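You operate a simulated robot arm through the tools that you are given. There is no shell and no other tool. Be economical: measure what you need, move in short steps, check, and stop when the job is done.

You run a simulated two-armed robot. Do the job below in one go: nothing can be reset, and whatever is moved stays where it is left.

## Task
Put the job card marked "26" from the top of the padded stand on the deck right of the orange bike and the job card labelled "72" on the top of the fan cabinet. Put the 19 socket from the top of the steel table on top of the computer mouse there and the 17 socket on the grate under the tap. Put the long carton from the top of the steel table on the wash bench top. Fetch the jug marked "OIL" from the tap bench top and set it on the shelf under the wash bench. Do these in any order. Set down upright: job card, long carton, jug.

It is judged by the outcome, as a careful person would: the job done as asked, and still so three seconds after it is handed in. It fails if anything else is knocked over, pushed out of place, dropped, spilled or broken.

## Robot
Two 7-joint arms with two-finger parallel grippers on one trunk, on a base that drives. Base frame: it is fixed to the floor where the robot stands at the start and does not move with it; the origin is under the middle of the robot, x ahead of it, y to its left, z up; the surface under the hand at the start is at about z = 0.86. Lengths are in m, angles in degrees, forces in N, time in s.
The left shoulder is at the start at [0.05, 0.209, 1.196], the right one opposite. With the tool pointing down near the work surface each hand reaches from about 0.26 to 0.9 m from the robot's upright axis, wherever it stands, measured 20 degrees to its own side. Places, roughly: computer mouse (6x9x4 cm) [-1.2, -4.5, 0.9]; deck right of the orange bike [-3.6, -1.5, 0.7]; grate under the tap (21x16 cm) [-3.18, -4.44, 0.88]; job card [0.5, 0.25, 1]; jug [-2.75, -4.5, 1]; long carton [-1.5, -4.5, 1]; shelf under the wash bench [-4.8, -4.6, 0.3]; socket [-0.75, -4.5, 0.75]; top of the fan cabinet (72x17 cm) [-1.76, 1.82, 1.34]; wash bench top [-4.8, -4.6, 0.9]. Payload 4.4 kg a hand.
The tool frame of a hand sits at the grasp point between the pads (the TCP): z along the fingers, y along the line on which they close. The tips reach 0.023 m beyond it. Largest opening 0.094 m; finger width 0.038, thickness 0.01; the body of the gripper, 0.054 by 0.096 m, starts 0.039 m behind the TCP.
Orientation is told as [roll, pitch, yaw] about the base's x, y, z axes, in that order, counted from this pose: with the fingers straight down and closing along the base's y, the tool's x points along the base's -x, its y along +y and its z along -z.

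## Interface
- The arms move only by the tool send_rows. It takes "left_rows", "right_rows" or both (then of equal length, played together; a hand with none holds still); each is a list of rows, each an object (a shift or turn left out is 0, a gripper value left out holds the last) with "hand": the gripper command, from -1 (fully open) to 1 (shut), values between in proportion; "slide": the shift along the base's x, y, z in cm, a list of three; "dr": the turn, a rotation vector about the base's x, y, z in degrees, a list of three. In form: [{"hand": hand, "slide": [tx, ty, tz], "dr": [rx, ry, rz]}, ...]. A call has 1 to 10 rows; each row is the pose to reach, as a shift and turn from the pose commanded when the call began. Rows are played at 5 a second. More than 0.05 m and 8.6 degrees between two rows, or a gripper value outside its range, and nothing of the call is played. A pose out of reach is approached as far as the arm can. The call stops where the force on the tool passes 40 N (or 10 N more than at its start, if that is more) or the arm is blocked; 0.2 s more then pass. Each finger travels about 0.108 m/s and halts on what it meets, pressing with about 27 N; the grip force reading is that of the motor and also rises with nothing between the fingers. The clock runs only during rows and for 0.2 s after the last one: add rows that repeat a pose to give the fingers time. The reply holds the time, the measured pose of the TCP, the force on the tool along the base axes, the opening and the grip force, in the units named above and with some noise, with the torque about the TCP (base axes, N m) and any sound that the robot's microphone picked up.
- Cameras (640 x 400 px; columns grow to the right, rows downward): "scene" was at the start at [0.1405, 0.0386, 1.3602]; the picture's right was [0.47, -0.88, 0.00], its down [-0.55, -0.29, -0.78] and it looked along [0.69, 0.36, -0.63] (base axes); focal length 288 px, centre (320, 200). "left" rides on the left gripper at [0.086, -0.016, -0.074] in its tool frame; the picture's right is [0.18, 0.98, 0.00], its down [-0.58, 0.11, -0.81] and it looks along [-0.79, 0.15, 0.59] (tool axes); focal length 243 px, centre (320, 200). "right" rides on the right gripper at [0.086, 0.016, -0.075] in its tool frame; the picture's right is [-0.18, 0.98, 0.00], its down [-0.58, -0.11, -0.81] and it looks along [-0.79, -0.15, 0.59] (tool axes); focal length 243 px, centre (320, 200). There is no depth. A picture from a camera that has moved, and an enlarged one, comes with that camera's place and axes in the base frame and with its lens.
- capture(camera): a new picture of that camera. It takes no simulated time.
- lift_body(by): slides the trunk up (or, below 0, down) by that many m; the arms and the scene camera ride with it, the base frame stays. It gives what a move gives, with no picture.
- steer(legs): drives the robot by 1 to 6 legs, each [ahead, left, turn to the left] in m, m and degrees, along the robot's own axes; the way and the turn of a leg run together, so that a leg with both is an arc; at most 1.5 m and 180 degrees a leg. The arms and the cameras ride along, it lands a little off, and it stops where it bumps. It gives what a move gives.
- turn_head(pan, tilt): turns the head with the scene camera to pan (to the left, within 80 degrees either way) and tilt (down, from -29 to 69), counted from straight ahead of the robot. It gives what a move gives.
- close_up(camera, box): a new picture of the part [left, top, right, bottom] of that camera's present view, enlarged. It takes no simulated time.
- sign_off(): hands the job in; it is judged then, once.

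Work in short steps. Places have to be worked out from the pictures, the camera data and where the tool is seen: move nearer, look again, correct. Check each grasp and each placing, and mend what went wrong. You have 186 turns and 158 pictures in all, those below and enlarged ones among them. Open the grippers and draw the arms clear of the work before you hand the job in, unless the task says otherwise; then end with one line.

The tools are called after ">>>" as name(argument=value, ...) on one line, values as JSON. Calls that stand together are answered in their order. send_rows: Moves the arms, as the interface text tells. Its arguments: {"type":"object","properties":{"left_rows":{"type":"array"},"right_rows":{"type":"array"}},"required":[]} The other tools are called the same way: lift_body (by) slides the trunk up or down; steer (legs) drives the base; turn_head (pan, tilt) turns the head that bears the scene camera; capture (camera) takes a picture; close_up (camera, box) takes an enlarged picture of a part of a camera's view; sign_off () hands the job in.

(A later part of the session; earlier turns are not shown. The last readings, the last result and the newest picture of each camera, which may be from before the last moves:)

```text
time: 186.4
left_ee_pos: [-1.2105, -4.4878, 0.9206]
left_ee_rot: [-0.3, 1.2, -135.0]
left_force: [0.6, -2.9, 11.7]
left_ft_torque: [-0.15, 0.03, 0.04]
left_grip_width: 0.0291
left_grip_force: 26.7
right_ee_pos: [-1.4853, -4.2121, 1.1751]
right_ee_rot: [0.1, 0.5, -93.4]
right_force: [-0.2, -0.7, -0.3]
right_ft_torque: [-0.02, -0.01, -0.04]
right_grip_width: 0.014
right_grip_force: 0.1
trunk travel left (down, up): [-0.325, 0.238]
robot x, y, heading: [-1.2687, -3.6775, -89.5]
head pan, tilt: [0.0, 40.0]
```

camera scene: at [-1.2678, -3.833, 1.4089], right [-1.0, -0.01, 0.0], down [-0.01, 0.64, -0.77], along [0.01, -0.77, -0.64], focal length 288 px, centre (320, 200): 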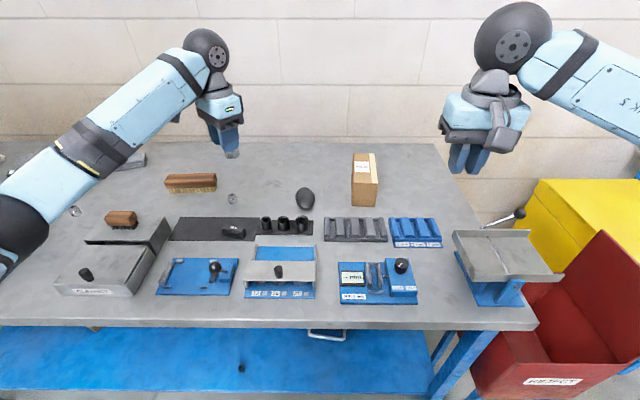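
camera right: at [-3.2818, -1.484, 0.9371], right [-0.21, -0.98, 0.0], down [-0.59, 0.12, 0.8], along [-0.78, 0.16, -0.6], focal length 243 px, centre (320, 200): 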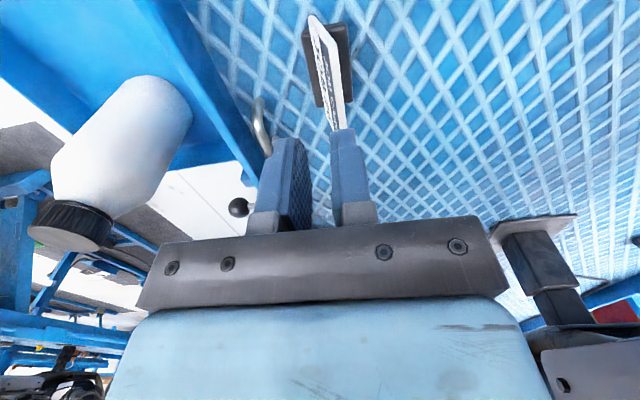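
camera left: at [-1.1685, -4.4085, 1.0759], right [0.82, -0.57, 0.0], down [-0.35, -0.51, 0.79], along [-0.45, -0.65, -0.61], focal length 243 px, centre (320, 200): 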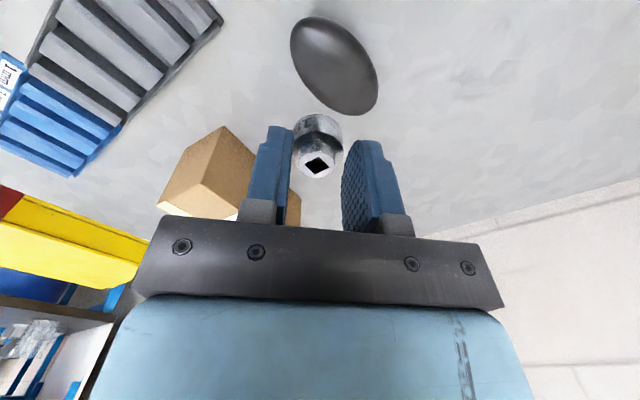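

Contact is nearly under the socket's middle. I ease to a light touch, open slowly and look before leaving.

>>> send_rows(left_rows=[{"slide": [0, 0, 0.2]}, {"slide": [0, 0, 0.2], "hand": 0.35}, {"slide": [0, 0, 0.2], "hand": 0.25}, {"slide": [0, 0, 0.2], "hand": 0.1}, {"slide": [0, 0, 0.2], "hand": 0.0}, {"slide": [0, 0, 0.2], "hand": 0.0}])

>>> close_up(camera="scene", box=[265, 165, 345, 215])

```text
time: 187.8
left_ee_pos: [-1.2109, -4.4883, 0.9215]
left_ee_rot: [-0.5, 1.4, -135.1]
left_force: [-0.6, -0.8, 0.2]
left_ft_torque: [0.0, -0.02, -0.02]
left_grip_width: 0.047
left_grip_force: 0.1
right_ee_pos: [-1.4851, -4.214, 1.1735]
right_ee_rot: [0.0, 0.4, -93.4]
right_force: [-0.2, 0.1, 0.3]
right_ft_torque: [0.05, -0.02, -0.01]
right_grip_width: 0.014
right_grip_force: 0.1
trunk travel left (down, up): [-0.325, 0.238]
robot x, y, heading: [-1.2664, -3.6815, -89.4]
head pan, tilt: [0.0, 40.0]
```

```text
8.00 times, centred on (305, 190) of scene
camera zoom: at [-1.2679, -3.833, 1.4088], right [-1.0, -0.01, 0.0], down [-0.01, 0.64, -0.77], along [0.01, -0.77, -0.64], focal length 2305 px, centre (440, 280)
```

zoom: 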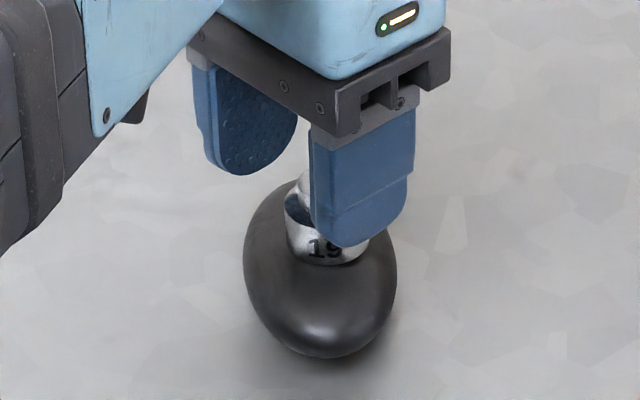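

The socket stands on the mouse by itself. I lift the left hand straight up and check.

>>> send_rows(left_rows=[{"slide": [0, 0, 1.5]}, {"slide": [0, 0, 4]}, {"slide": [0, 0, 8]}, {"slide": [0, 2, 12]}, {"slide": [0, 5, 16]}, {"slide": [3, 8, 18]}, {"slide": [6, 10, 20]}])

>>> close_up(camera="scene", box=[265, 165, 345, 215])

```text
time: 189.4
left_ee_pos: [-1.1486, -4.3876, 1.1207]
left_ee_rot: [-0.4, 1.4, -135.1]
left_force: [-0.1, 0.5, 0.2]
left_ft_torque: [-0.01, -0.02, 0.01]
left_grip_width: 0.0468
left_grip_force: 0.1
right_ee_pos: [-1.4857, -4.2124, 1.1749]
right_ee_rot: [0.1, 0.4, -93.4]
right_force: [0.1, 0.1, 0.1]
right_ft_torque: [-0.01, -0.02, -0.03]
right_grip_width: 0.0139
right_grip_force: 0.0
trunk travel left (down, up): [-0.325, 0.238]
robot x, y, heading: [-1.2697, -3.6773, -89.3]
head pan, tilt: [0.0, 40.0]
```

```text
8.00 times, centred on (305, 190) of scene
camera zoom: at [-1.2676, -3.8318, 1.4089], right [-1.0, -0.01, 0.0], down [-0.01, 0.64, -0.77], along [0.01, -0.77, -0.64], focal length 2305 px, centre (440, 280)
```

zoom: 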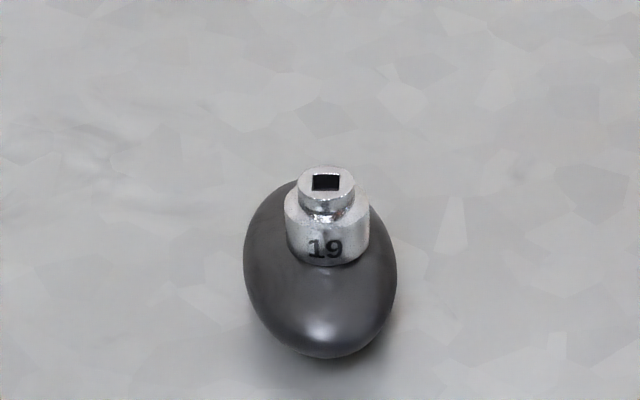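

The 19 is settled on the mouse. I move the left hand over the 17 socket at about (−0.983, −4.488).

>>> send_rows(left_rows=[{"slide": [3.5, -2, 0]}, {"slide": [7, -4, 0]}, {"slide": [10.5, -6, 0]}, {"slide": [14, -8, -2]}, {"slide": [16.6, -10, -5]}, {"slide": [16.6, -10, -9]}, {"slide": [16.6, -10, -13]}])

>>> capture(camera="left")

```text
time: 191.0
left_ee_pos: [-0.9817, -4.4879, 0.9922]
left_ee_rot: [-0.4, 1.4, -135.1]
left_force: [-0.5, -0.4, 0.0]
left_ft_torque: [0.03, -0.01, 0.03]
left_grip_width: 0.0469
left_grip_force: 0.1
right_ee_pos: [-1.4847, -4.2127, 1.1738]
right_ee_rot: [0.1, 0.6, -93.4]
right_force: [0.0, 0.2, 0.2]
right_ft_torque: [-0.01, -0.03, -0.01]
right_grip_width: 0.014
right_grip_force: 0.2
trunk travel left (down, up): [-0.325, 0.238]
robot x, y, heading: [-1.2649, -3.6791, -89.7]
head pan, tilt: [0.0, 40.0]
```

```text
73 pictures are left
camera left: at [-0.9333, -4.4181, 1.0681], right [0.82, -0.57, 0.0], down [-0.34, -0.51, 0.79], along [-0.45, -0.65, -0.61], focal length 243 px, centre (320, 200)
```

left: 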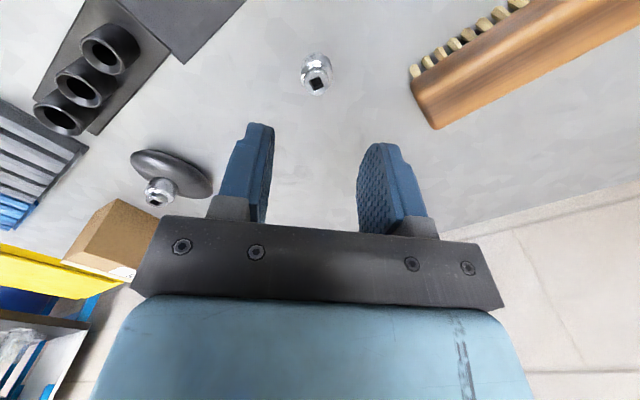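

The socket reads at (−0.988, −4.491). I descend, grip and lift.

>>> send_rows(left_rows=[{"slide": [-0.6, -0.2, -4]}, {"slide": [-0.6, -0.2, -8]}, {"slide": [-0.6, -0.2, -10.6]}, {"slide": [-0.6, -0.2, -10.6], "hand": 0.4}, {"slide": [-0.6, -0.2, -10.6], "hand": 1}, {"slide": [-0.6, -0.2, -10.6], "hand": 1}, {"slide": [-0.6, -0.2, -10.6], "hand": 1}, {"slide": [-0.6, 0, -7]}, {"slide": [-0.6, 1, -3]}, {"slide": [-0.6, 2, 1]}])

>>> close_up(camera="left", box=[200, 100, 440, 250])

```text
time: 193.2
left_ee_pos: [-0.9876, -4.4708, 1.0002]
left_ee_rot: [-0.5, 1.4, -135.1]
left_force: [0.7, 0.1, 0.2]
left_ft_torque: [0.0, -0.02, -0.04]
left_grip_width: 0.0262
left_grip_force: 26.9
right_ee_pos: [-1.4859, -4.212, 1.1744]
right_ee_rot: [0.1, 0.6, -93.4]
right_force: [0.2, 0.8, -0.5]
right_ft_torque: [-0.01, 0.02, 0.0]
right_grip_width: 0.014
right_grip_force: 0.0
trunk travel left (down, up): [-0.325, 0.238]
robot x, y, heading: [-1.2698, -3.676, -89.4]
head pan, tilt: [0.0, 40.0]
```

```text
2.67 times, centred on (320, 175) of left
camera zoom: at [-0.9401, -4.3993, 1.0758], right [0.82, -0.57, 0.0], down [-0.35, -0.51, 0.79], along [-0.45, -0.65, -0.61], focal length 647 px, centre (320, 267)
```

zoom: 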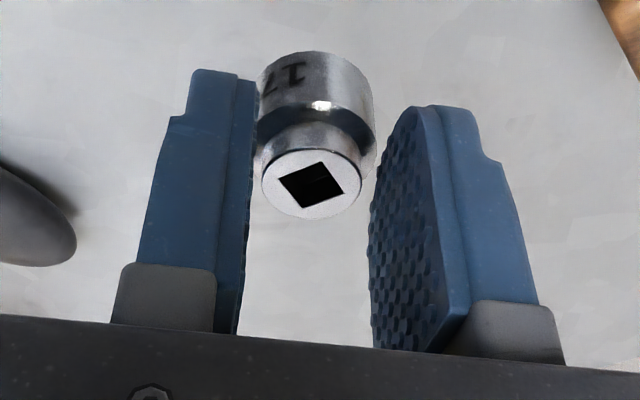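

The 17 is held. I pull the left hand back up, and bring the opened right hand over the carton.

>>> send_rows(left_rows=[{"slide": [0, 3, 3]}, {"slide": [0, 6, 6]}, {"slide": [0, 9, 9]}, {"slide": [0, 12, 12]}, {"slide": [0, 15, 13]}, {"slide": [0, 15, 13]}, {"slide": [0, 15, 13]}, {"slide": [0, 15, 13]}, {"slide": [0, 15, 13]}], right_rows=[{"hand": -1, "slide": [1, -4, 0]}, {"slide": [2, -8, 0]}, {"slide": [3.5, -12, 0]}, {"slide": [5, -16, 0]}, {"slide": [6.5, -20, 0]}, {"slide": [8, -24, 0]}, {"slide": [9, -28, -2]}, {"slide": [9.7, -31, -5]}, {"slide": [9.7, -32.3, -9]}])

>>> capture(camera="right")

>>> capture(camera="scene")

```text
time: 195.2
left_ee_pos: [-0.9882, -4.3182, 1.1297]
left_ee_rot: [-0.5, 1.4, -135.1]
left_force: [0.2, -0.4, 0.2]
left_ft_torque: [0.01, 0.01, -0.01]
left_grip_width: 0.0262
left_grip_force: 26.8
right_ee_pos: [-1.3864, -4.535, 1.084]
right_ee_rot: [0.0, 0.4, -93.3]
right_force: [0.0, 0.1, 0.3]
right_ft_torque: [0.01, 0.04, 0.03]
right_grip_width: 0.094
right_grip_force: 0.2
trunk travel left (down, up): [-0.325, 0.238]
robot x, y, heading: [-1.2656, -3.6783, -89.6]
head pan, tilt: [0.0, 40.0]
```

```text
71 pictures are left
camera right: at [-1.365, -4.4511, 1.1599], right [0.97, -0.24, 0.0], down [-0.14, -0.58, 0.8], along [-0.19, -0.78, -0.6], focal length 243 px, centre (320, 200)
```

right: 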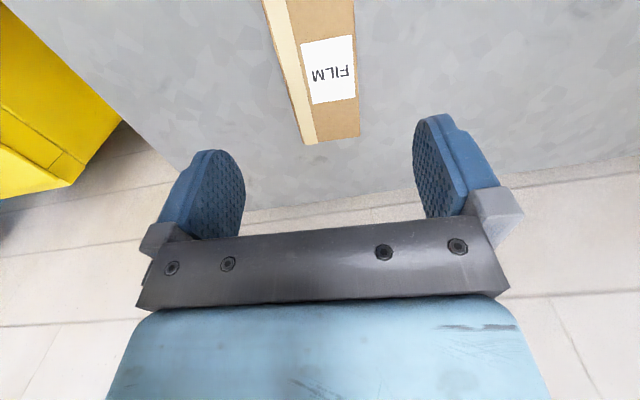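

```text
70 pictures are left
camera scene: at [-1.2662, -3.8336, 1.4088], right [-1.0, -0.01, 0.0], down [-0.01, 0.64, -0.77], along [0.01, -0.77, -0.64], focal length 288 px, centre (320, 200)
```

scene: 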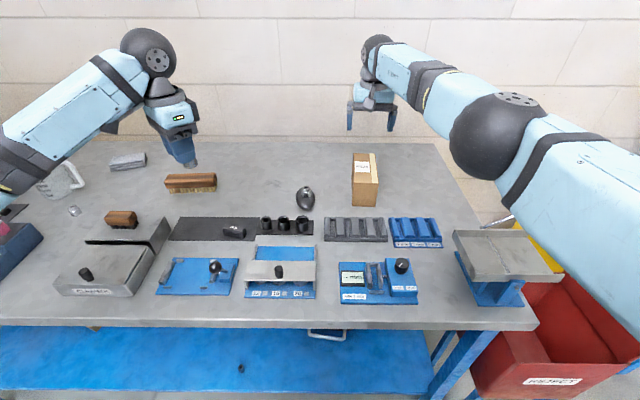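

The carton lies between the fingers' lines, its centre at about (−1.388, −4.549). I descend to z 0.913 and grip it across its width.

>>> send_rows(right_rows=[{"slide": [-0.2, -0.3, -4]}, {"slide": [-0.2, -0.5, -8]}, {"slide": [-0.2, -0.5, -12]}, {"slide": [-0.2, -0.5, -15]}, {"slide": [-0.2, -0.5, -17]}, {"slide": [-0.2, -0.5, -17], "hand": 1}, {"slide": [-0.2, -0.5, -17], "hand": 1}, {"slide": [-0.2, -0.5, -17], "hand": 1}])

>>> close_up(camera="scene", box=[280, 100, 440, 200])

```text
time: 197.0
left_ee_pos: [-0.9891, -4.3186, 1.13]
left_ee_rot: [-0.4, 1.5, -135.1]
left_force: [-0.6, -0.6, -0.6]
left_ft_torque: [0.01, 0.01, 0.01]
left_grip_width: 0.0264
left_grip_force: 27.3
right_ee_pos: [-1.3969, -4.5212, 0.9305]
right_ee_rot: [0.1, 0.3, -93.3]
right_force: [4.3, -3.4, 9.6]
right_ft_torque: [-0.13, 0.01, 0.18]
right_grip_width: 0.0702
right_grip_force: 26.9
right hand out of reach, approached as far as the arm can: row 1, 2, 3, 4, 5, 6, 7, 8
trunk travel left (down, up): [-0.325, 0.238]
robot x, y, heading: [-1.2658, -3.6791, -89.5]
head pan, tilt: [0.0, 40.0]
```

```text
4.00 times, centred on (360, 150) of scene
camera zoom: at [-1.2671, -3.832, 1.4091], right [-1.0, -0.01, 0.0], down [-0.01, 0.64, -0.77], along [0.01, -0.77, -0.64], focal length 1152 px, centre (160, 400)
```

zoom: 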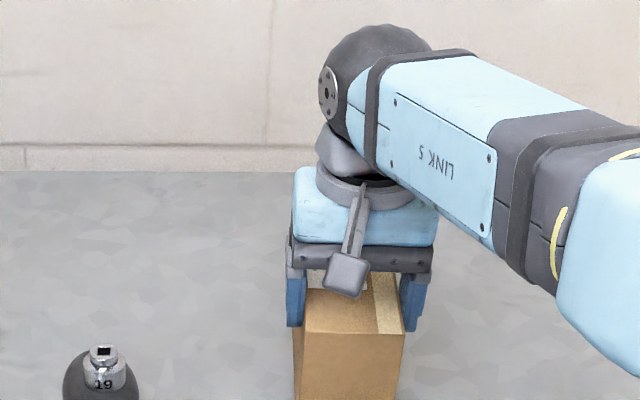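

The carton is gripped (70 mm) slightly forward of its centre. I lift with the trunk to test it.

>>> lift_body(by=0.12)

>>> capture(camera="scene")

```text
time: 198.5
left_ee_pos: [-0.9882, -4.3202, 1.2496]
left_ee_rot: [-0.3, 1.5, -135.2]
left_force: [0.5, 0.0, -0.1]
left_ft_torque: [0.04, 0.01, 0.02]
left_grip_width: 0.0262
left_grip_force: 26.9
right_ee_pos: [-1.3982, -4.5225, 1.0478]
right_ee_rot: [0.2, 0.6, -93.4]
right_force: [0.1, 0.0, -4.4]
right_ft_torque: [0.16, -0.03, 0.04]
right_grip_width: 0.0703
right_grip_force: 27.1
trunk travel left (down, up): [-0.445, 0.118]
robot x, y, heading: [-1.2656, -3.6779, -89.2]
head pan, tilt: [0.0, 40.0]
```

```text
68 pictures are left
camera scene: at [-1.268, -3.8342, 1.5286], right [-1.0, -0.01, 0.0], down [-0.01, 0.64, -0.77], along [0.01, -0.77, -0.64], focal length 288 px, centre (320, 200)
```

scene: 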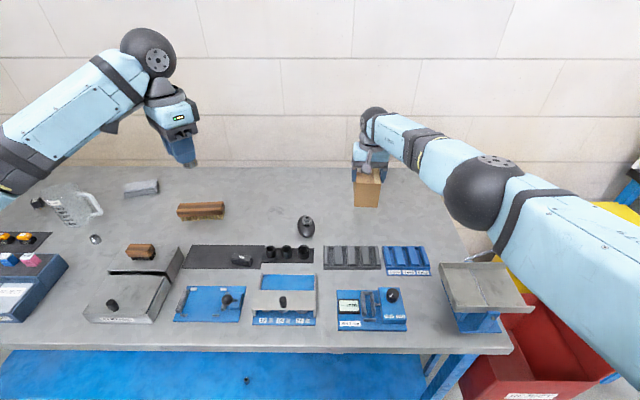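

The carton lifts cleanly. I back off 0.6 m and draw the right hand in.

>>> steer(legs=[[-0.6, 0, 0]])

>>> send_rows(right_rows=[{"slide": [0, 4, 0]}, {"slide": [0, 8, 0]}, {"slide": [-1, 12, 0]}, {"slide": [-2, 16, 1]}, {"slide": [-3, 20, 2]}, {"slide": [-4, 24, 3]}, {"slide": [-5, 28, 4]}, {"slide": [-6, 32, 5]}])

```text
time: 201.9
left_ee_pos: [-0.9945, -3.7185, 1.249]
left_ee_rot: [-0.4, 1.6, -134.9]
left_force: [0.0, -0.2, -0.5]
left_ft_torque: [0.03, -0.03, -0.01]
left_grip_width: 0.026
left_grip_force: 26.9
right_ee_pos: [-1.4027, -3.9204, 1.0483]
right_ee_rot: [0.0, 0.6, -93.3]
right_force: [0.2, 0.3, -4.5]
right_ft_torque: [0.2, -0.02, 0.03]
right_grip_width: 0.0697
right_grip_force: 27.2
trunk travel left (down, up): [-0.445, 0.118]
robot x, y, heading: [-1.2731, -3.0802, -89.4]
head pan, tilt: [0.0, 40.0]
```

```text
time: 203.7
left_ee_pos: [-0.9948, -3.7148, 1.2512]
left_ee_rot: [-0.2, 1.4, -134.9]
left_force: [-0.2, -0.2, -0.3]
left_ft_torque: [-0.01, 0.0, 0.04]
left_grip_width: 0.0261
left_grip_force: 26.7
right_ee_pos: [-1.4625, -3.5985, 1.0989]
right_ee_rot: [0.2, 0.5, -93.2]
right_force: [0.1, 0.1, -4.3]
right_ft_torque: [0.15, -0.01, -0.01]
right_grip_width: 0.0702
right_grip_force: 27.0
trunk travel left (down, up): [-0.445, 0.118]
robot x, y, heading: [-1.2768, -3.0802, -89.3]
head pan, tilt: [0.0, 40.0]
```

Now I strafe right to the tap bench and look.

>>> steer(legs=[[0, -0.85, 0], [0, -0.85, 0]])

>>> turn_head(pan=0, tilt=30)

>>> capture(camera="scene")

```text
time: 219.1
left_ee_pos: [-2.7049, -3.7475, 1.2499]
left_ee_rot: [-0.3, 1.5, -134.6]
left_force: [-1.4, -0.4, -0.5]
left_ft_torque: [-0.01, 0.01, -0.01]
left_grip_width: 0.0261
left_grip_force: 27.2
right_ee_pos: [-3.1725, -3.6344, 1.0973]
right_ee_rot: [0.1, 0.6, -92.9]
right_force: [0.1, -0.3, -4.3]
right_ft_torque: [0.21, -0.01, 0.01]
right_grip_width: 0.0701
right_grip_force: 27.2
trunk travel left (down, up): [-0.445, 0.118]
robot x, y, heading: [-2.9898, -3.1119, -88.7]
head pan, tilt: [0.0, 40.0]
```

```text
time: 219.8
left_ee_pos: [-2.7044, -3.7482, 1.2488]
left_ee_rot: [-0.4, 1.5, -134.6]
left_force: [0.1, -0.1, -0.2]
left_ft_torque: [-0.02, 0.02, 0.01]
left_grip_width: 0.0262
left_grip_force: 27.0
right_ee_pos: [-3.1729, -3.6347, 1.0966]
right_ee_rot: [0.1, 0.5, -93.0]
right_force: [-0.1, 0.0, -5.6]
right_ft_torque: [0.17, 0.0, -0.05]
right_grip_width: 0.0697
right_grip_force: 26.8
trunk travel left (down, up): [-0.445, 0.118]
robot x, y, heading: [-2.9874, -3.1102, -88.8]
head pan, tilt: [0.0, 30.0]
```

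```text
67 pictures are left
camera scene: at [-2.9882, -3.2697, 1.5441], right [-1.0, -0.02, 0.0], down [-0.01, 0.5, -0.87], along [0.02, -0.87, -0.5], focal length 288 px, centre (320, 200)
```

scene: 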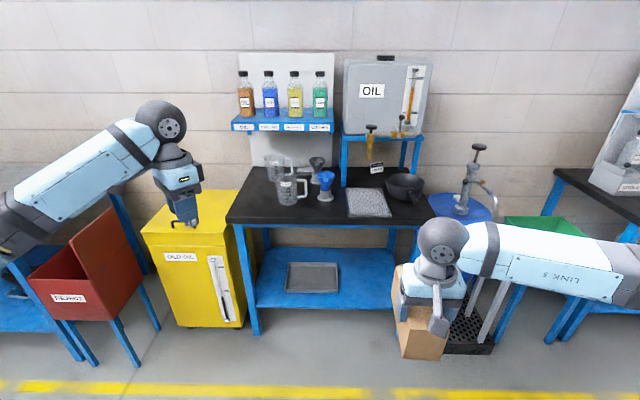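

>>> close_up(camera="scene", box=[230, 100, 438, 230])

```text
3.08 times, centred on (334, 165) of scene
camera zoom: at [-2.9882, -3.2697, 1.5441], right [-1.0, -0.02, 0.0], down [-0.01, 0.5, -0.87], along [0.02, -0.87, -0.5], focal length 886 px, centre (277, 308)
```

zoom: 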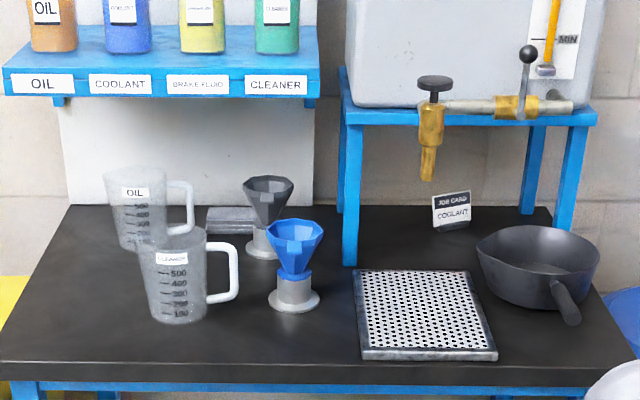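

The OIL jug is the rear one; the CLEANER jug stands in front. The grate spans about y −4.30 to −4.55 at x −3.18, with the tap over its rear half, so I will set the 17 near (−3.18, −4.37). I first tuck the right hand aside, then drive in.

>>> send_rows(right_rows=[{"slide": [-3, 3, 1]}, {"slide": [-6, 6, 2]}, {"slide": [-9, 9, 3]}, {"slide": [-12, 12, 5]}, {"slide": [-14, 14, 7]}, {"slide": [-16, 16, 9]}])

>>> steer(legs=[[0.35, -0.18, -1], [0.33, 0, 0]])

>>> turn_head(pan=0, tilt=40)

>>> capture(camera="scene")

```text
time: 221.2
left_ee_pos: [-2.7058, -3.7461, 1.2506]
left_ee_rot: [-0.2, 1.3, -134.6]
left_force: [-0.2, 0.2, 0.0]
left_ft_torque: [-0.02, 0.0, -0.04]
left_grip_width: 0.0261
left_grip_force: 27.2
right_ee_pos: [-3.335, -3.4737, 1.1862]
right_ee_rot: [0.1, 0.4, -92.8]
right_force: [0.4, 0.0, -3.9]
right_ft_torque: [0.21, 0.0, -0.05]
right_grip_width: 0.0701
right_grip_force: 27.1
trunk travel left (down, up): [-0.445, 0.118]
robot x, y, heading: [-2.9853, -3.1114, -88.7]
head pan, tilt: [0.0, 30.0]
```

```text
time: 225.5
left_ee_pos: [-2.8878, -4.4451, 1.2496]
left_ee_rot: [-0.5, 1.4, -135.4]
left_force: [0.3, 0.1, -1.0]
left_ft_torque: [-0.01, -0.03, -0.03]
left_grip_width: 0.0261
left_grip_force: 27.3
right_ee_pos: [-3.511, -4.1639, 1.1852]
right_ee_rot: [0.1, 0.5, -93.7]
right_force: [0.4, -0.3, -3.2]
right_ft_torque: [0.17, -0.02, 0.02]
right_grip_width: 0.0699
right_grip_force: 27.0
trunk travel left (down, up): [-0.445, 0.118]
robot x, y, heading: [-3.1614, -3.801, -89.7]
head pan, tilt: [0.0, 30.0]
```

```text
time: 226.2
left_ee_pos: [-2.888, -4.4462, 1.2486]
left_ee_rot: [-0.4, 1.5, -135.4]
left_force: [0.4, 2.0, -0.3]
left_ft_torque: [0.02, -0.02, 0.02]
left_grip_width: 0.026
left_grip_force: 26.9
right_ee_pos: [-3.5113, -4.1646, 1.1846]
right_ee_rot: [0.1, 0.6, -93.7]
right_force: [-0.4, 0.5, -3.7]
right_ft_torque: [0.15, -0.01, 0.02]
right_grip_width: 0.0698
right_grip_force: 26.9
trunk travel left (down, up): [-0.445, 0.118]
robot x, y, heading: [-3.1614, -3.8075, -89.7]
head pan, tilt: [0.0, 40.0]
```

```text
65 pictures are left
camera scene: at [-3.1642, -3.9584, 1.5288], right [-1.0, -0.01, 0.0], down [0.0, 0.64, -0.77], along [0.0, -0.77, -0.64], focal length 288 px, centre (320, 200)
```

scene: 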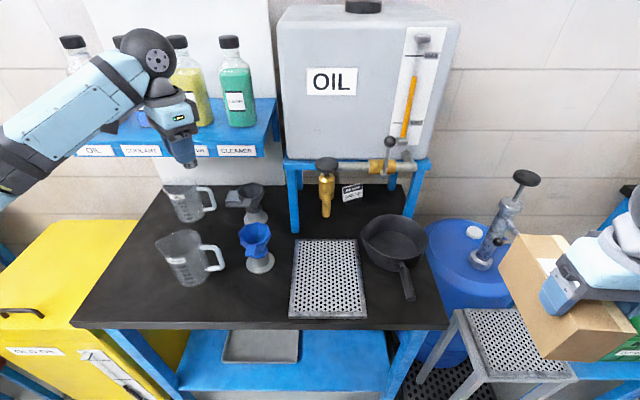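

The grate spans y −4.31..−4.55 at x ≈ −3.183. I bring the left hand back from the bottles and across to (−3.18, −4.33), still high.

>>> send_rows(left_rows=[{"slide": [-1, 4, 0]}, {"slide": [-3, 8, 0]}, {"slide": [-6, 11, 0]}, {"slide": [-10.5, 11.5, -1]}, {"slide": [-15, 11.5, -2]}, {"slide": [-19.5, 11.5, -4]}, {"slide": [-24, 11.5, -6]}, {"slide": [-28, 10.5, -8]}, {"slide": [-29.2, 9, -12]}, {"slide": [-29.2, 8.5, -16]}])

>>> capture(camera="scene")

>>> capture(camera="left")

```text
time: 228.4
left_ee_pos: [-3.1801, -4.3611, 1.0891]
left_ee_rot: [-0.3, 1.3, -135.4]
left_force: [-0.3, 0.1, 0.2]
left_ft_torque: [0.02, 0.02, 0.02]
left_grip_width: 0.0262
left_grip_force: 27.0
right_ee_pos: [-3.5129, -4.1643, 1.1853]
right_ee_rot: [0.1, 0.5, -93.7]
right_force: [0.3, -0.3, -5.0]
right_ft_torque: [0.16, -0.05, 0.01]
right_grip_width: 0.07
right_grip_force: 27.2
trunk travel left (down, up): [-0.445, 0.118]
robot x, y, heading: [-3.1648, -3.803, -89.8]
head pan, tilt: [0.0, 40.0]
```

```text
64 pictures are left
camera scene: at [-3.1641, -3.9583, 1.5288], right [-1.0, -0.01, 0.0], down [0.0, 0.64, -0.77], along [0.0, -0.77, -0.64], focal length 288 px, centre (320, 200)
```

scene: 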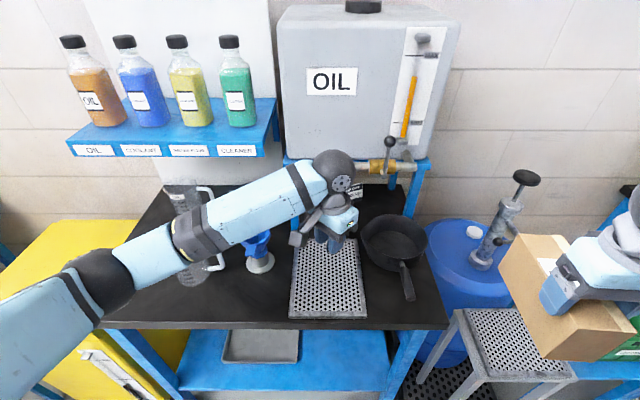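

```text
63 pictures are left
camera left: at [-3.131, -4.2901, 1.1646], right [0.82, -0.57, 0.0], down [-0.35, -0.5, 0.79], along [-0.45, -0.65, -0.61], focal length 243 px, centre (320, 200)
```

left: 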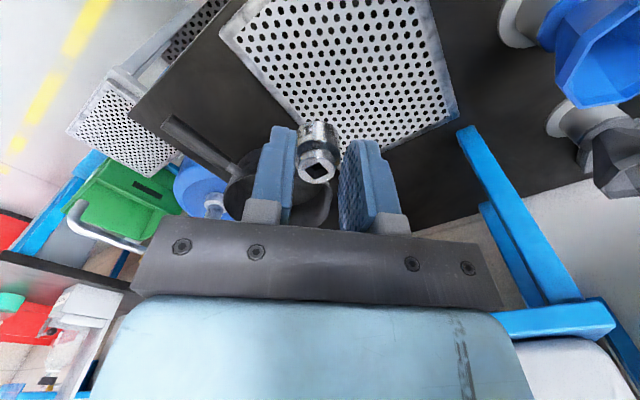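

The spot below is well on the grate. I lower towards TCP z ≈ 0.91.

>>> send_rows(left_rows=[{"slide": [0, 0, -4]}, {"slide": [0, 0, -8]}, {"slide": [0, 0, -12]}, {"slide": [0, 0, -15.5]}, {"slide": [0, 0, -16.7]}, {"slide": [0, 0, -17.4]}, {"slide": [0, 0, -17.9]}])

```text
time: 230.0
left_ee_pos: [-3.1796, -4.3613, 0.9144]
left_ee_rot: [-0.2, 1.3, -135.3]
left_force: [3.4, -6.1, 23.5]
left_ft_torque: [-0.37, 0.15, 0.08]
left_grip_width: 0.0265
left_grip_force: 26.8
right_ee_pos: [-3.5121, -4.1635, 1.1861]
right_ee_rot: [0.0, 0.4, -93.6]
right_force: [-0.2, -0.3, -5.2]
right_ft_torque: [0.18, 0.02, 0.02]
right_grip_width: 0.0698
right_grip_force: 27.8
trunk travel left (down, up): [-0.445, 0.118]
robot x, y, heading: [-3.1656, -3.8016, -89.7]
head pan, tilt: [0.0, 40.0]
```

Contact at 0.914. I ease off to a light touch, release and lift away.

>>> send_rows(left_rows=[{"slide": [0, 0, 0.25]}, {"slide": [0, 0, 0.25], "hand": 0.3}, {"slide": [0, 0, 0.25], "hand": 0.1}, {"slide": [0, 0, 0.25], "hand": 0.0}, {"slide": [0, 0, 0.25]}, {"slide": [0, 0.3, 4]}, {"slide": [0, 1.5, 8]}, {"slide": [0, 3, 12]}, {"slide": [0, 4, 16]}])

>>> close_up(camera="scene", box=[270, 230, 390, 305])

>>> capture(camera="left")

```text
time: 232.0
left_ee_pos: [-3.1809, -4.3195, 1.0721]
left_ee_rot: [-0.4, 1.5, -135.5]
left_force: [-0.7, 0.8, 0.8]
left_ft_torque: [0.02, -0.02, 0.01]
left_grip_width: 0.047
left_grip_force: 0.1
right_ee_pos: [-3.5124, -4.1643, 1.1861]
right_ee_rot: [0.1, 0.5, -93.7]
right_force: [-0.5, 0.9, -4.0]
right_ft_torque: [0.14, -0.01, 0.01]
right_grip_width: 0.0699
right_grip_force: 27.4
trunk travel left (down, up): [-0.445, 0.118]
robot x, y, heading: [-3.1614, -3.8041, -89.7]
head pan, tilt: [0.0, 40.0]
```

```text
5.33 times, centred on (330, 268) of scene
camera zoom: at [-3.1641, -3.9579, 1.5287], right [-1.0, -0.01, 0.0], down [0.0, 0.64, -0.77], along [0.0, -0.77, -0.64], focal length 1536 px, centre (267, -160)
```

zoom: 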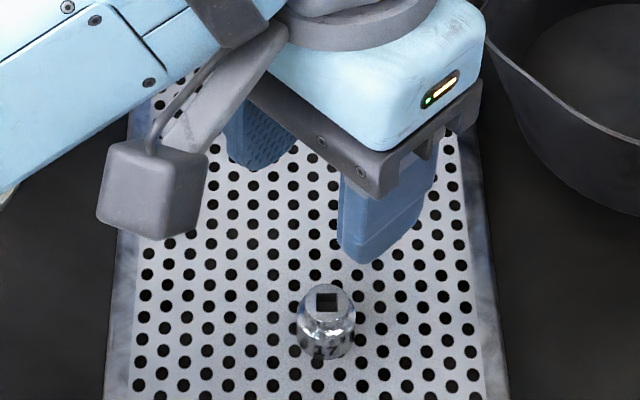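

```text
61 pictures are left
camera left: at [-3.1327, -4.2492, 1.1476], right [0.82, -0.57, 0.0], down [-0.35, -0.5, 0.79], along [-0.45, -0.65, -0.61], focal length 243 px, centre (320, 200)
```

left: 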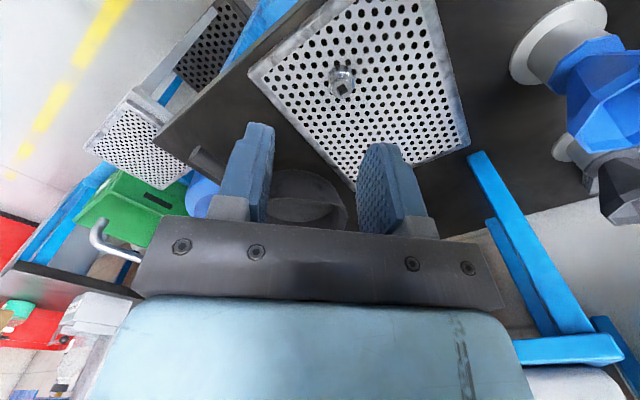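

The 17 stands on the grate. The OIL jug sits under the bottle shelf behind the CLEANER jug, so I need a better look. I retract the left hand and shift left in front of the jugs.

>>> send_rows(left_rows=[{"slide": [1, 3.5, 3]}, {"slide": [2, 7, 6]}, {"slide": [4, 10, 9]}, {"slide": [7, 13, 11]}, {"slide": [10, 15, 12]}])

>>> steer(legs=[[0, 0.36, 0]])

>>> lift_body(by=-0.2)

>>> turn_head(pan=0, tilt=25)

>>> capture(camera="scene")

```text
time: 233.2
left_ee_pos: [-3.08, -4.1683, 1.1902]
left_ee_rot: [-0.5, 1.4, -135.4]
left_force: [0.0, 0.3, -0.5]
left_ft_torque: [-0.01, -0.02, 0.0]
left_grip_width: 0.0469
left_grip_force: 0.0
right_ee_pos: [-3.5112, -4.1635, 1.1856]
right_ee_rot: [0.1, 0.5, -93.7]
right_force: [-0.1, 0.4, -4.5]
right_ft_torque: [0.16, -0.02, -0.03]
right_grip_width: 0.0699
right_grip_force: 26.8
trunk travel left (down, up): [-0.445, 0.118]
robot x, y, heading: [-3.1648, -3.8039, -89.9]
head pan, tilt: [0.0, 40.0]
```

```text
time: 236.9
left_ee_pos: [-2.724, -4.1689, 1.1899]
left_ee_rot: [-0.4, 1.5, -135.6]
left_force: [0.1, 0.7, -0.2]
left_ft_torque: [0.02, -0.05, 0.0]
left_grip_width: 0.0469
left_grip_force: 0.0
right_ee_pos: [-3.1553, -4.1618, 1.1845]
right_ee_rot: [0.2, 0.5, -93.9]
right_force: [0.2, 0.1, -5.0]
right_ft_torque: [0.18, 0.05, 0.0]
right_grip_width: 0.0701
right_grip_force: 26.6
trunk travel left (down, up): [-0.445, 0.118]
robot x, y, heading: [-2.8056, -3.8013, -90.0]
head pan, tilt: [0.0, 40.0]
```

```text
time: 239.1
left_ee_pos: [-2.7245, -4.1691, 0.9889]
left_ee_rot: [-0.5, 1.3, -135.7]
left_force: [0.4, 0.3, 0.5]
left_ft_torque: [-0.06, 0.04, 0.0]
left_grip_width: 0.0468
left_grip_force: 0.1
right_ee_pos: [-3.1546, -4.1635, 0.9864]
right_ee_rot: [0.1, 0.5, -93.9]
right_force: [-0.5, -0.5, -4.0]
right_ft_torque: [0.19, 0.01, -0.01]
right_grip_width: 0.0699
right_grip_force: 27.3
trunk travel left (down, up): [-0.245, 0.318]
robot x, y, heading: [-2.8036, -3.8017, -89.9]
head pan, tilt: [0.0, 40.0]
```

```text
time: 239.9
left_ee_pos: [-2.7244, -4.1682, 0.989]
left_ee_rot: [-0.4, 1.5, -135.5]
left_force: [-0.3, -0.3, -0.4]
left_ft_torque: [-0.03, -0.03, 0.0]
left_grip_width: 0.0472
left_grip_force: 0.0
right_ee_pos: [-3.1556, -4.1623, 0.9847]
right_ee_rot: [0.1, 0.5, -93.9]
right_force: [0.2, -0.4, -5.1]
right_ft_torque: [0.17, -0.01, -0.01]
right_grip_width: 0.0701
right_grip_force: 27.1
trunk travel left (down, up): [-0.245, 0.318]
robot x, y, heading: [-2.8015, -3.802, -89.8]
head pan, tilt: [0.0, 25.0]
```

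```text
60 pictures are left
camera scene: at [-2.8066, -3.9638, 1.352], right [-1.0, 0.0, 0.0], down [0.0, 0.42, -0.91], along [0.0, -0.91, -0.42], focal length 288 px, centre (320, 200)
```

scene: 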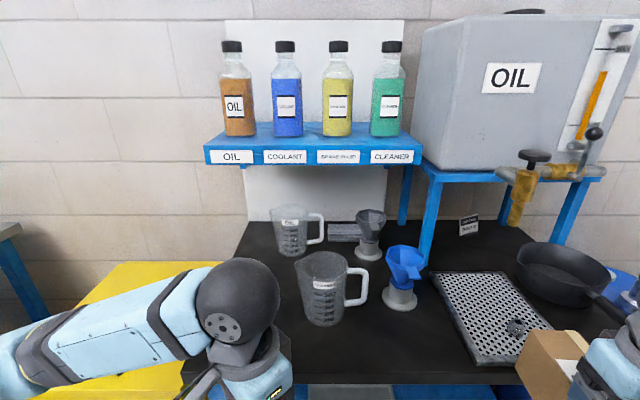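

>>> close_up(camera="scene", box=[200, 130, 440, 280])

>>> close_up(camera="scene", box=[260, 200, 380, 275])

```text
2.67 times, centred on (320, 205) of scene
camera zoom: at [-2.8066, -3.9638, 1.352], right [-1.0, 0.0, 0.0], down [0.0, 0.42, -0.91], along [0.0, -0.91, -0.42], focal length 768 px, centre (320, 187)
```

zoom: 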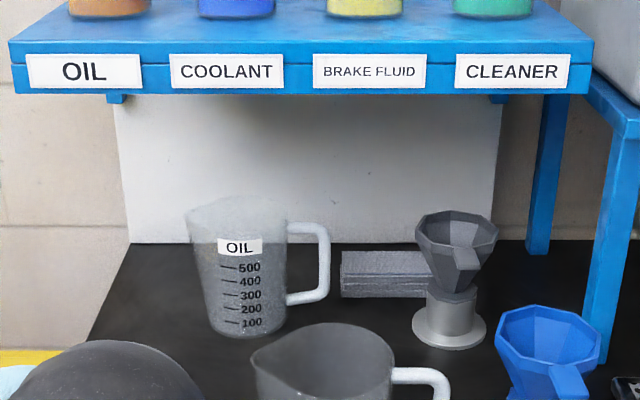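

```text
5.33 times, centred on (320, 238) of scene
camera zoom: at [-2.8066, -3.9638, 1.352], right [-1.0, 0.0, 0.0], down [0.0, 0.42, -0.91], along [0.0, -0.91, -0.42], focal length 1536 px, centre (320, 0)
```

zoom: 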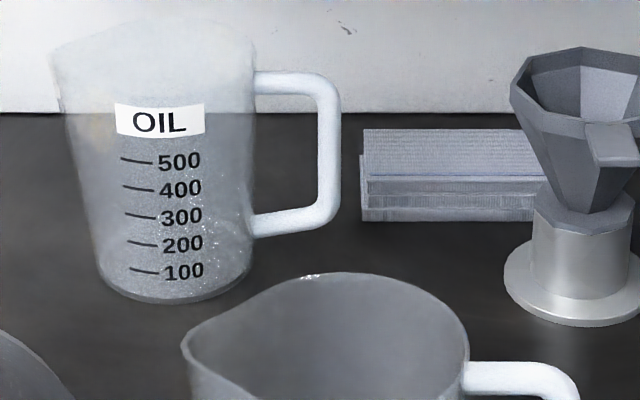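

Measured: the OIL handle's vertical bar is near (−2.812, −4.678), z 0.89–0.975, with a 3 cm gap to the body; the shelf edge above is at y ≈ −4.61, z ≈ 1.143. I'll grip that bar from the front with the hand tilted ~50°. First I raise the trunk and square the left hand.

>>> lift_body(by=0.2)

>>> send_rows(left_rows=[{"slide": [-1.5, 0, 0], "dr": [0, 0, 7.6]}, {"slide": [-3, 0, 0], "dr": [0, 0, 15.2]}, {"slide": [-4.5, 0, 0], "dr": [0, 0, 22.8]}, {"slide": [-6, 0, 0], "dr": [0, 0, 30.4]}, {"slide": [-7.5, 0, 0], "dr": [0, 0, 38]}, {"slide": [-8.8, 0, 0], "dr": [0, 0, 45.6]}])

>>> send_rows(left_rows=[{"slide": [0, -1, 0], "dr": [-8, 0, 0]}, {"slide": [0, -2, 0], "dr": [-16, 0, 0]}, {"slide": [0, -4, 0], "dr": [-24, 0, 0]}, {"slide": [0, -6, 0], "dr": [-32, 0, 0]}, {"slide": [0, -8, 0], "dr": [-40, 0, 0]}, {"slide": [0, -10, 0], "dr": [-46, 0, 0]}, {"slide": [0, -12, 0], "dr": [-50, 0, 0]}])

>>> capture(camera="scene")

```text
time: 242.1
left_ee_pos: [-2.7245, -4.1671, 1.1882]
left_ee_rot: [-0.4, 1.5, -135.6]
left_force: [-0.6, 0.2, 0.5]
left_ft_torque: [-0.03, 0.03, 0.02]
left_grip_width: 0.0469
left_grip_force: 0.0
right_ee_pos: [-3.1562, -4.162, 1.185]
right_ee_rot: [0.2, 0.4, -93.9]
right_force: [-1.0, -0.8, -4.6]
right_ft_torque: [0.16, -0.01, 0.0]
right_grip_width: 0.07
right_grip_force: 26.8
trunk travel left (down, up): [-0.445, 0.118]
robot x, y, heading: [-2.8024, -3.8012, -90.0]
head pan, tilt: [0.0, 25.0]
```

```text
time: 243.4
left_ee_pos: [-2.8125, -4.1685, 1.1873]
left_ee_rot: [-0.4, 1.4, -89.8]
left_force: [-0.1, 1.0, 1.3]
left_ft_torque: [0.01, -0.02, 0.0]
left_grip_width: 0.0468
left_grip_force: 0.0
right_ee_pos: [-3.1549, -4.1605, 1.1858]
right_ee_rot: [0.2, 0.6, -93.8]
right_force: [-0.2, -0.6, -3.5]
right_ft_torque: [0.18, -0.03, -0.01]
right_grip_width: 0.0699
right_grip_force: 26.6
trunk travel left (down, up): [-0.445, 0.118]
robot x, y, heading: [-2.8015, -3.8011, -89.9]
head pan, tilt: [0.0, 25.0]
```

```text
time: 245.1
left_ee_pos: [-2.8129, -4.2888, 1.1882]
left_ee_rot: [-0.4, -48.7, -90.0]
left_force: [-0.2, 0.2, 0.5]
left_ft_torque: [-0.01, 0.02, 0.0]
left_grip_width: 0.0471
left_grip_force: 0.1
right_ee_pos: [-3.155, -4.1621, 1.1858]
right_ee_rot: [0.1, 0.7, -93.9]
right_force: [0.2, -0.2, -4.4]
right_ft_torque: [0.18, -0.02, -0.01]
right_grip_width: 0.0699
right_grip_force: 27.2
trunk travel left (down, up): [-0.445, 0.118]
robot x, y, heading: [-2.8012, -3.8007, -90.0]
head pan, tilt: [0.0, 25.0]
```

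```text
57 pictures are left
camera scene: at [-2.8064, -3.9642, 1.5521], right [-1.0, 0.0, 0.0], down [0.0, 0.42, -0.91], along [0.0, -0.91, -0.42], focal length 288 px, centre (320, 200)
```

scene: 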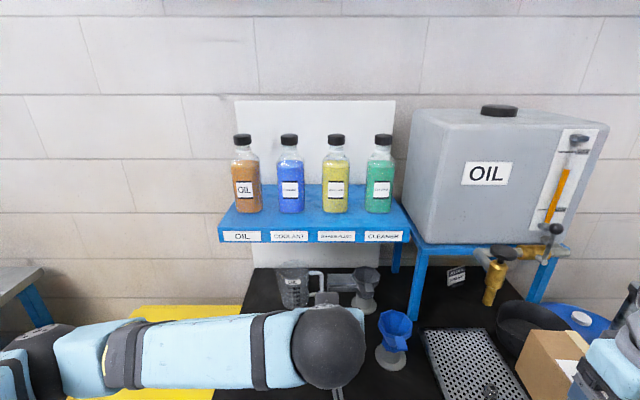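

The hand is tilted 49°. I narrow the opening to about 30 mm and move over the CLEANER jug towards (−2.812, −4.56, 1.10).

>>> send_rows(left_rows=[{"hand": 0.36, "slide": [0, -4.5, -0.5]}, {"slide": [0, -9, -1]}, {"slide": [0, -13.5, -2]}, {"slide": [0, -18, -3.5]}, {"slide": [0, -22, -5]}, {"slide": [0, -25.5, -7]}, {"slide": [0, -27, -8.8]}])

>>> capture(camera="left")

>>> close_up(camera="scene", box=[200, 180, 440, 330])

```text
time: 246.7
left_ee_pos: [-2.8139, -4.5579, 1.1026]
left_ee_rot: [-0.4, -48.6, -90.1]
left_force: [0.2, 0.0, -0.2]
left_ft_torque: [0.01, 0.0, 0.0]
left_grip_width: 0.0301
left_grip_force: 0.0
right_ee_pos: [-3.1547, -4.1629, 1.1854]
right_ee_rot: [0.1, 0.6, -93.9]
right_force: [0.7, -0.1, -4.8]
right_ft_torque: [0.16, -0.01, -0.01]
right_grip_width: 0.0696
right_grip_force: 27.1
trunk travel left (down, up): [-0.445, 0.118]
robot x, y, heading: [-2.8051, -3.8012, -89.9]
head pan, tilt: [0.0, 25.0]
```

```text
56 pictures are left
camera left: at [-2.8303, -4.4448, 1.0862], right [0.98, 0.12, -0.14], down [0.11, 0.22, 0.97], along [0.14, -0.97, 0.2], focal length 243 px, centre (320, 200)
```

left: 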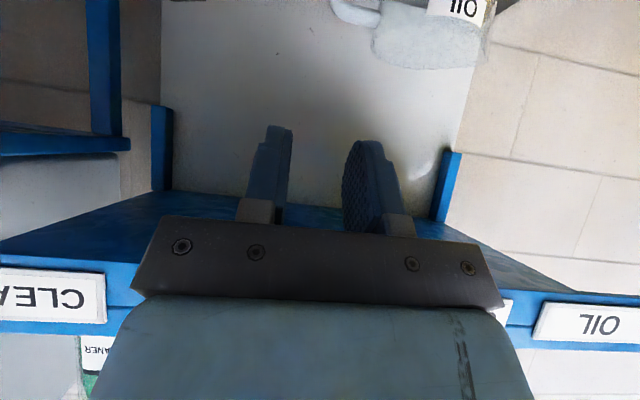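

```text
2.67 times, centred on (320, 255) of scene
camera zoom: at [-2.8066, -3.9641, 1.5521], right [-1.0, 0.0, 0.0], down [0.0, 0.42, -0.91], along [0.0, -0.91, -0.42], focal length 768 px, centre (320, 53)
```

zoom: 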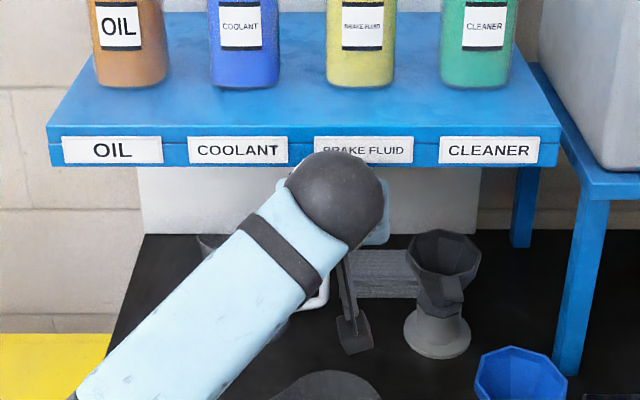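

Clear of the shelf. I continue to just in front of the handle: (−4.60, 1.05) then (−4.64, 0.97), and look.

>>> send_rows(left_rows=[{"slide": [0, -2.2, -2.7]}, {"slide": [0, -4.2, -5.3]}, {"slide": [0, -6.2, -9]}, {"slide": [0, -7.8, -12.5]}])

>>> capture(camera="left")

>>> close_up(camera="scene", box=[200, 180, 440, 330])

```text
time: 247.7
left_ee_pos: [-2.8121, -4.6354, 0.977]
left_ee_rot: [-0.3, -48.5, -90.0]
left_force: [0.3, 0.2, -0.2]
left_ft_torque: [-0.03, -0.02, -0.02]
left_grip_width: 0.0303
left_grip_force: 0.0
right_ee_pos: [-3.1552, -4.1626, 1.1854]
right_ee_rot: [0.0, 0.6, -93.9]
right_force: [-0.4, -1.1, -4.5]
right_ft_torque: [0.17, -0.02, -0.02]
right_grip_width: 0.0698
right_grip_force: 26.4
trunk travel left (down, up): [-0.445, 0.118]
robot x, y, heading: [-2.8054, -3.8032, -90.0]
head pan, tilt: [0.0, 25.0]
```

```text
54 pictures are left
camera left: at [-2.8295, -4.5219, 0.961], right [0.98, 0.12, -0.14], down [0.11, 0.22, 0.97], along [0.14, -0.97, 0.2], focal length 243 px, centre (320, 200)
```

left: 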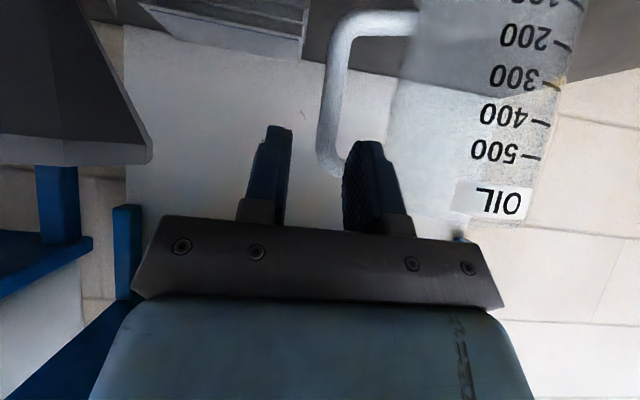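

```text
2.67 times, centred on (320, 255) of scene
camera zoom: at [-2.8072, -3.9647, 1.552], right [-1.0, 0.0, 0.0], down [0.0, 0.42, -0.91], along [0.0, -0.91, -0.42], focal length 768 px, centre (320, 53)
```

zoom: 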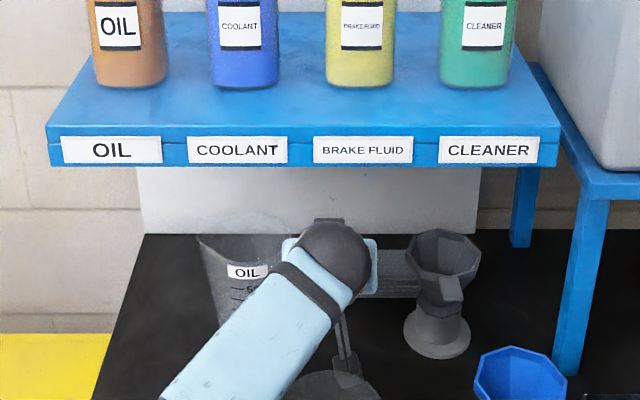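

The bar reads at x ≈ −2.807, y ≈ −4.68. I shift 5 mm and slide in along the hand's axis to put the bar between the fingers.

>>> send_rows(left_rows=[{"slide": [0.5, 0, -0.6]}, {"slide": [0.5, -1.2, -1.6]}, {"slide": [0.5, -2.4, -2.6]}, {"slide": [0.5, -3.6, -3.6]}, {"slide": [0.5, -4.7, -4.5]}])

>>> capture(camera="left")

```text
time: 248.8
left_ee_pos: [-2.8056, -4.6725, 0.9364]
left_ee_rot: [-0.4, -48.5, -90.0]
left_force: [0.3, -0.5, -0.8]
left_ft_torque: [0.02, -0.02, 0.02]
left_grip_width: 0.03
left_grip_force: 0.0
left hand out of reach, approached as far as the arm can: row 5
right_ee_pos: [-3.1553, -4.1618, 1.1857]
right_ee_rot: [0.1, 0.5, -93.9]
right_force: [-0.9, 0.5, -4.7]
right_ft_torque: [0.17, -0.01, -0.01]
right_grip_width: 0.0701
right_grip_force: 26.9
trunk travel left (down, up): [-0.445, 0.118]
robot x, y, heading: [-2.8067, -3.8056, -90.1]
head pan, tilt: [0.0, 25.0]
```

```text
52 pictures are left
camera left: at [-2.822, -4.5595, 0.9204], right [0.98, 0.12, -0.14], down [0.11, 0.22, 0.97], along [0.14, -0.97, 0.2], focal length 243 px, centre (320, 200)
```

left: 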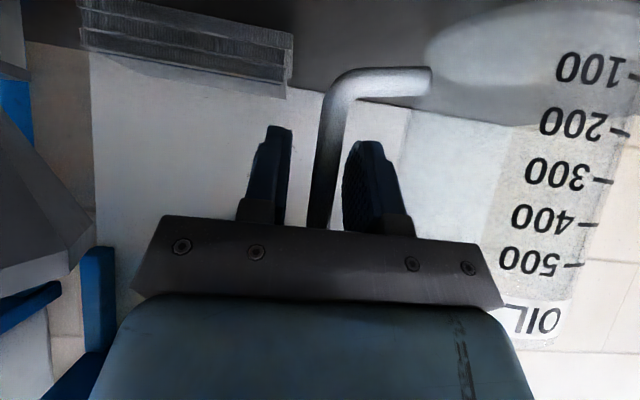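

The handle bar lies between the fingers. I close on it.

>>> send_rows(left_rows=[{"hand": 0.7}, {"hand": 1}, {"hand": 1}, {"hand": 1}, {"hand": 1}])

>>> capture(camera="left")

```text
time: 250.1
left_ee_pos: [-2.8054, -4.6713, 0.9374]
left_ee_rot: [-0.5, -48.5, -90.0]
left_force: [-0.5, -0.6, 0.0]
left_ft_torque: [0.02, -0.05, 0.0]
left_grip_width: 0.0122
left_grip_force: 26.6
right_ee_pos: [-3.1557, -4.1617, 1.1861]
right_ee_rot: [0.0, 0.5, -93.8]
right_force: [0.2, 0.4, -4.5]
right_ft_torque: [0.15, 0.0, 0.03]
right_grip_width: 0.0699
right_grip_force: 26.5
trunk travel left (down, up): [-0.445, 0.118]
robot x, y, heading: [-2.8033, -3.801, -90.0]
head pan, tilt: [0.0, 25.0]
```

```text
51 pictures are left
camera left: at [-2.8218, -4.5597, 0.9206], right [0.98, 0.12, -0.14], down [0.11, 0.22, 0.97], along [0.14, -0.97, 0.2], focal length 243 px, centre (320, 200)
```

left: 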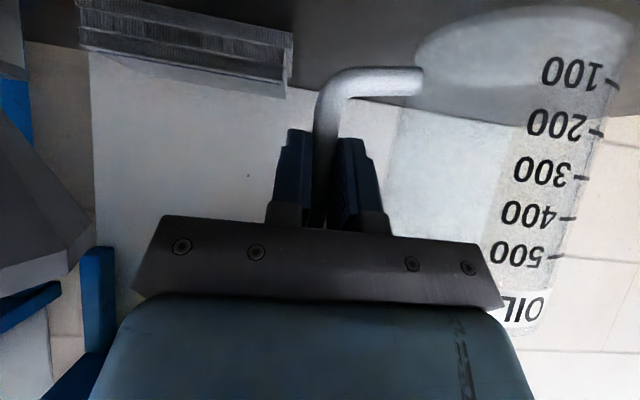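

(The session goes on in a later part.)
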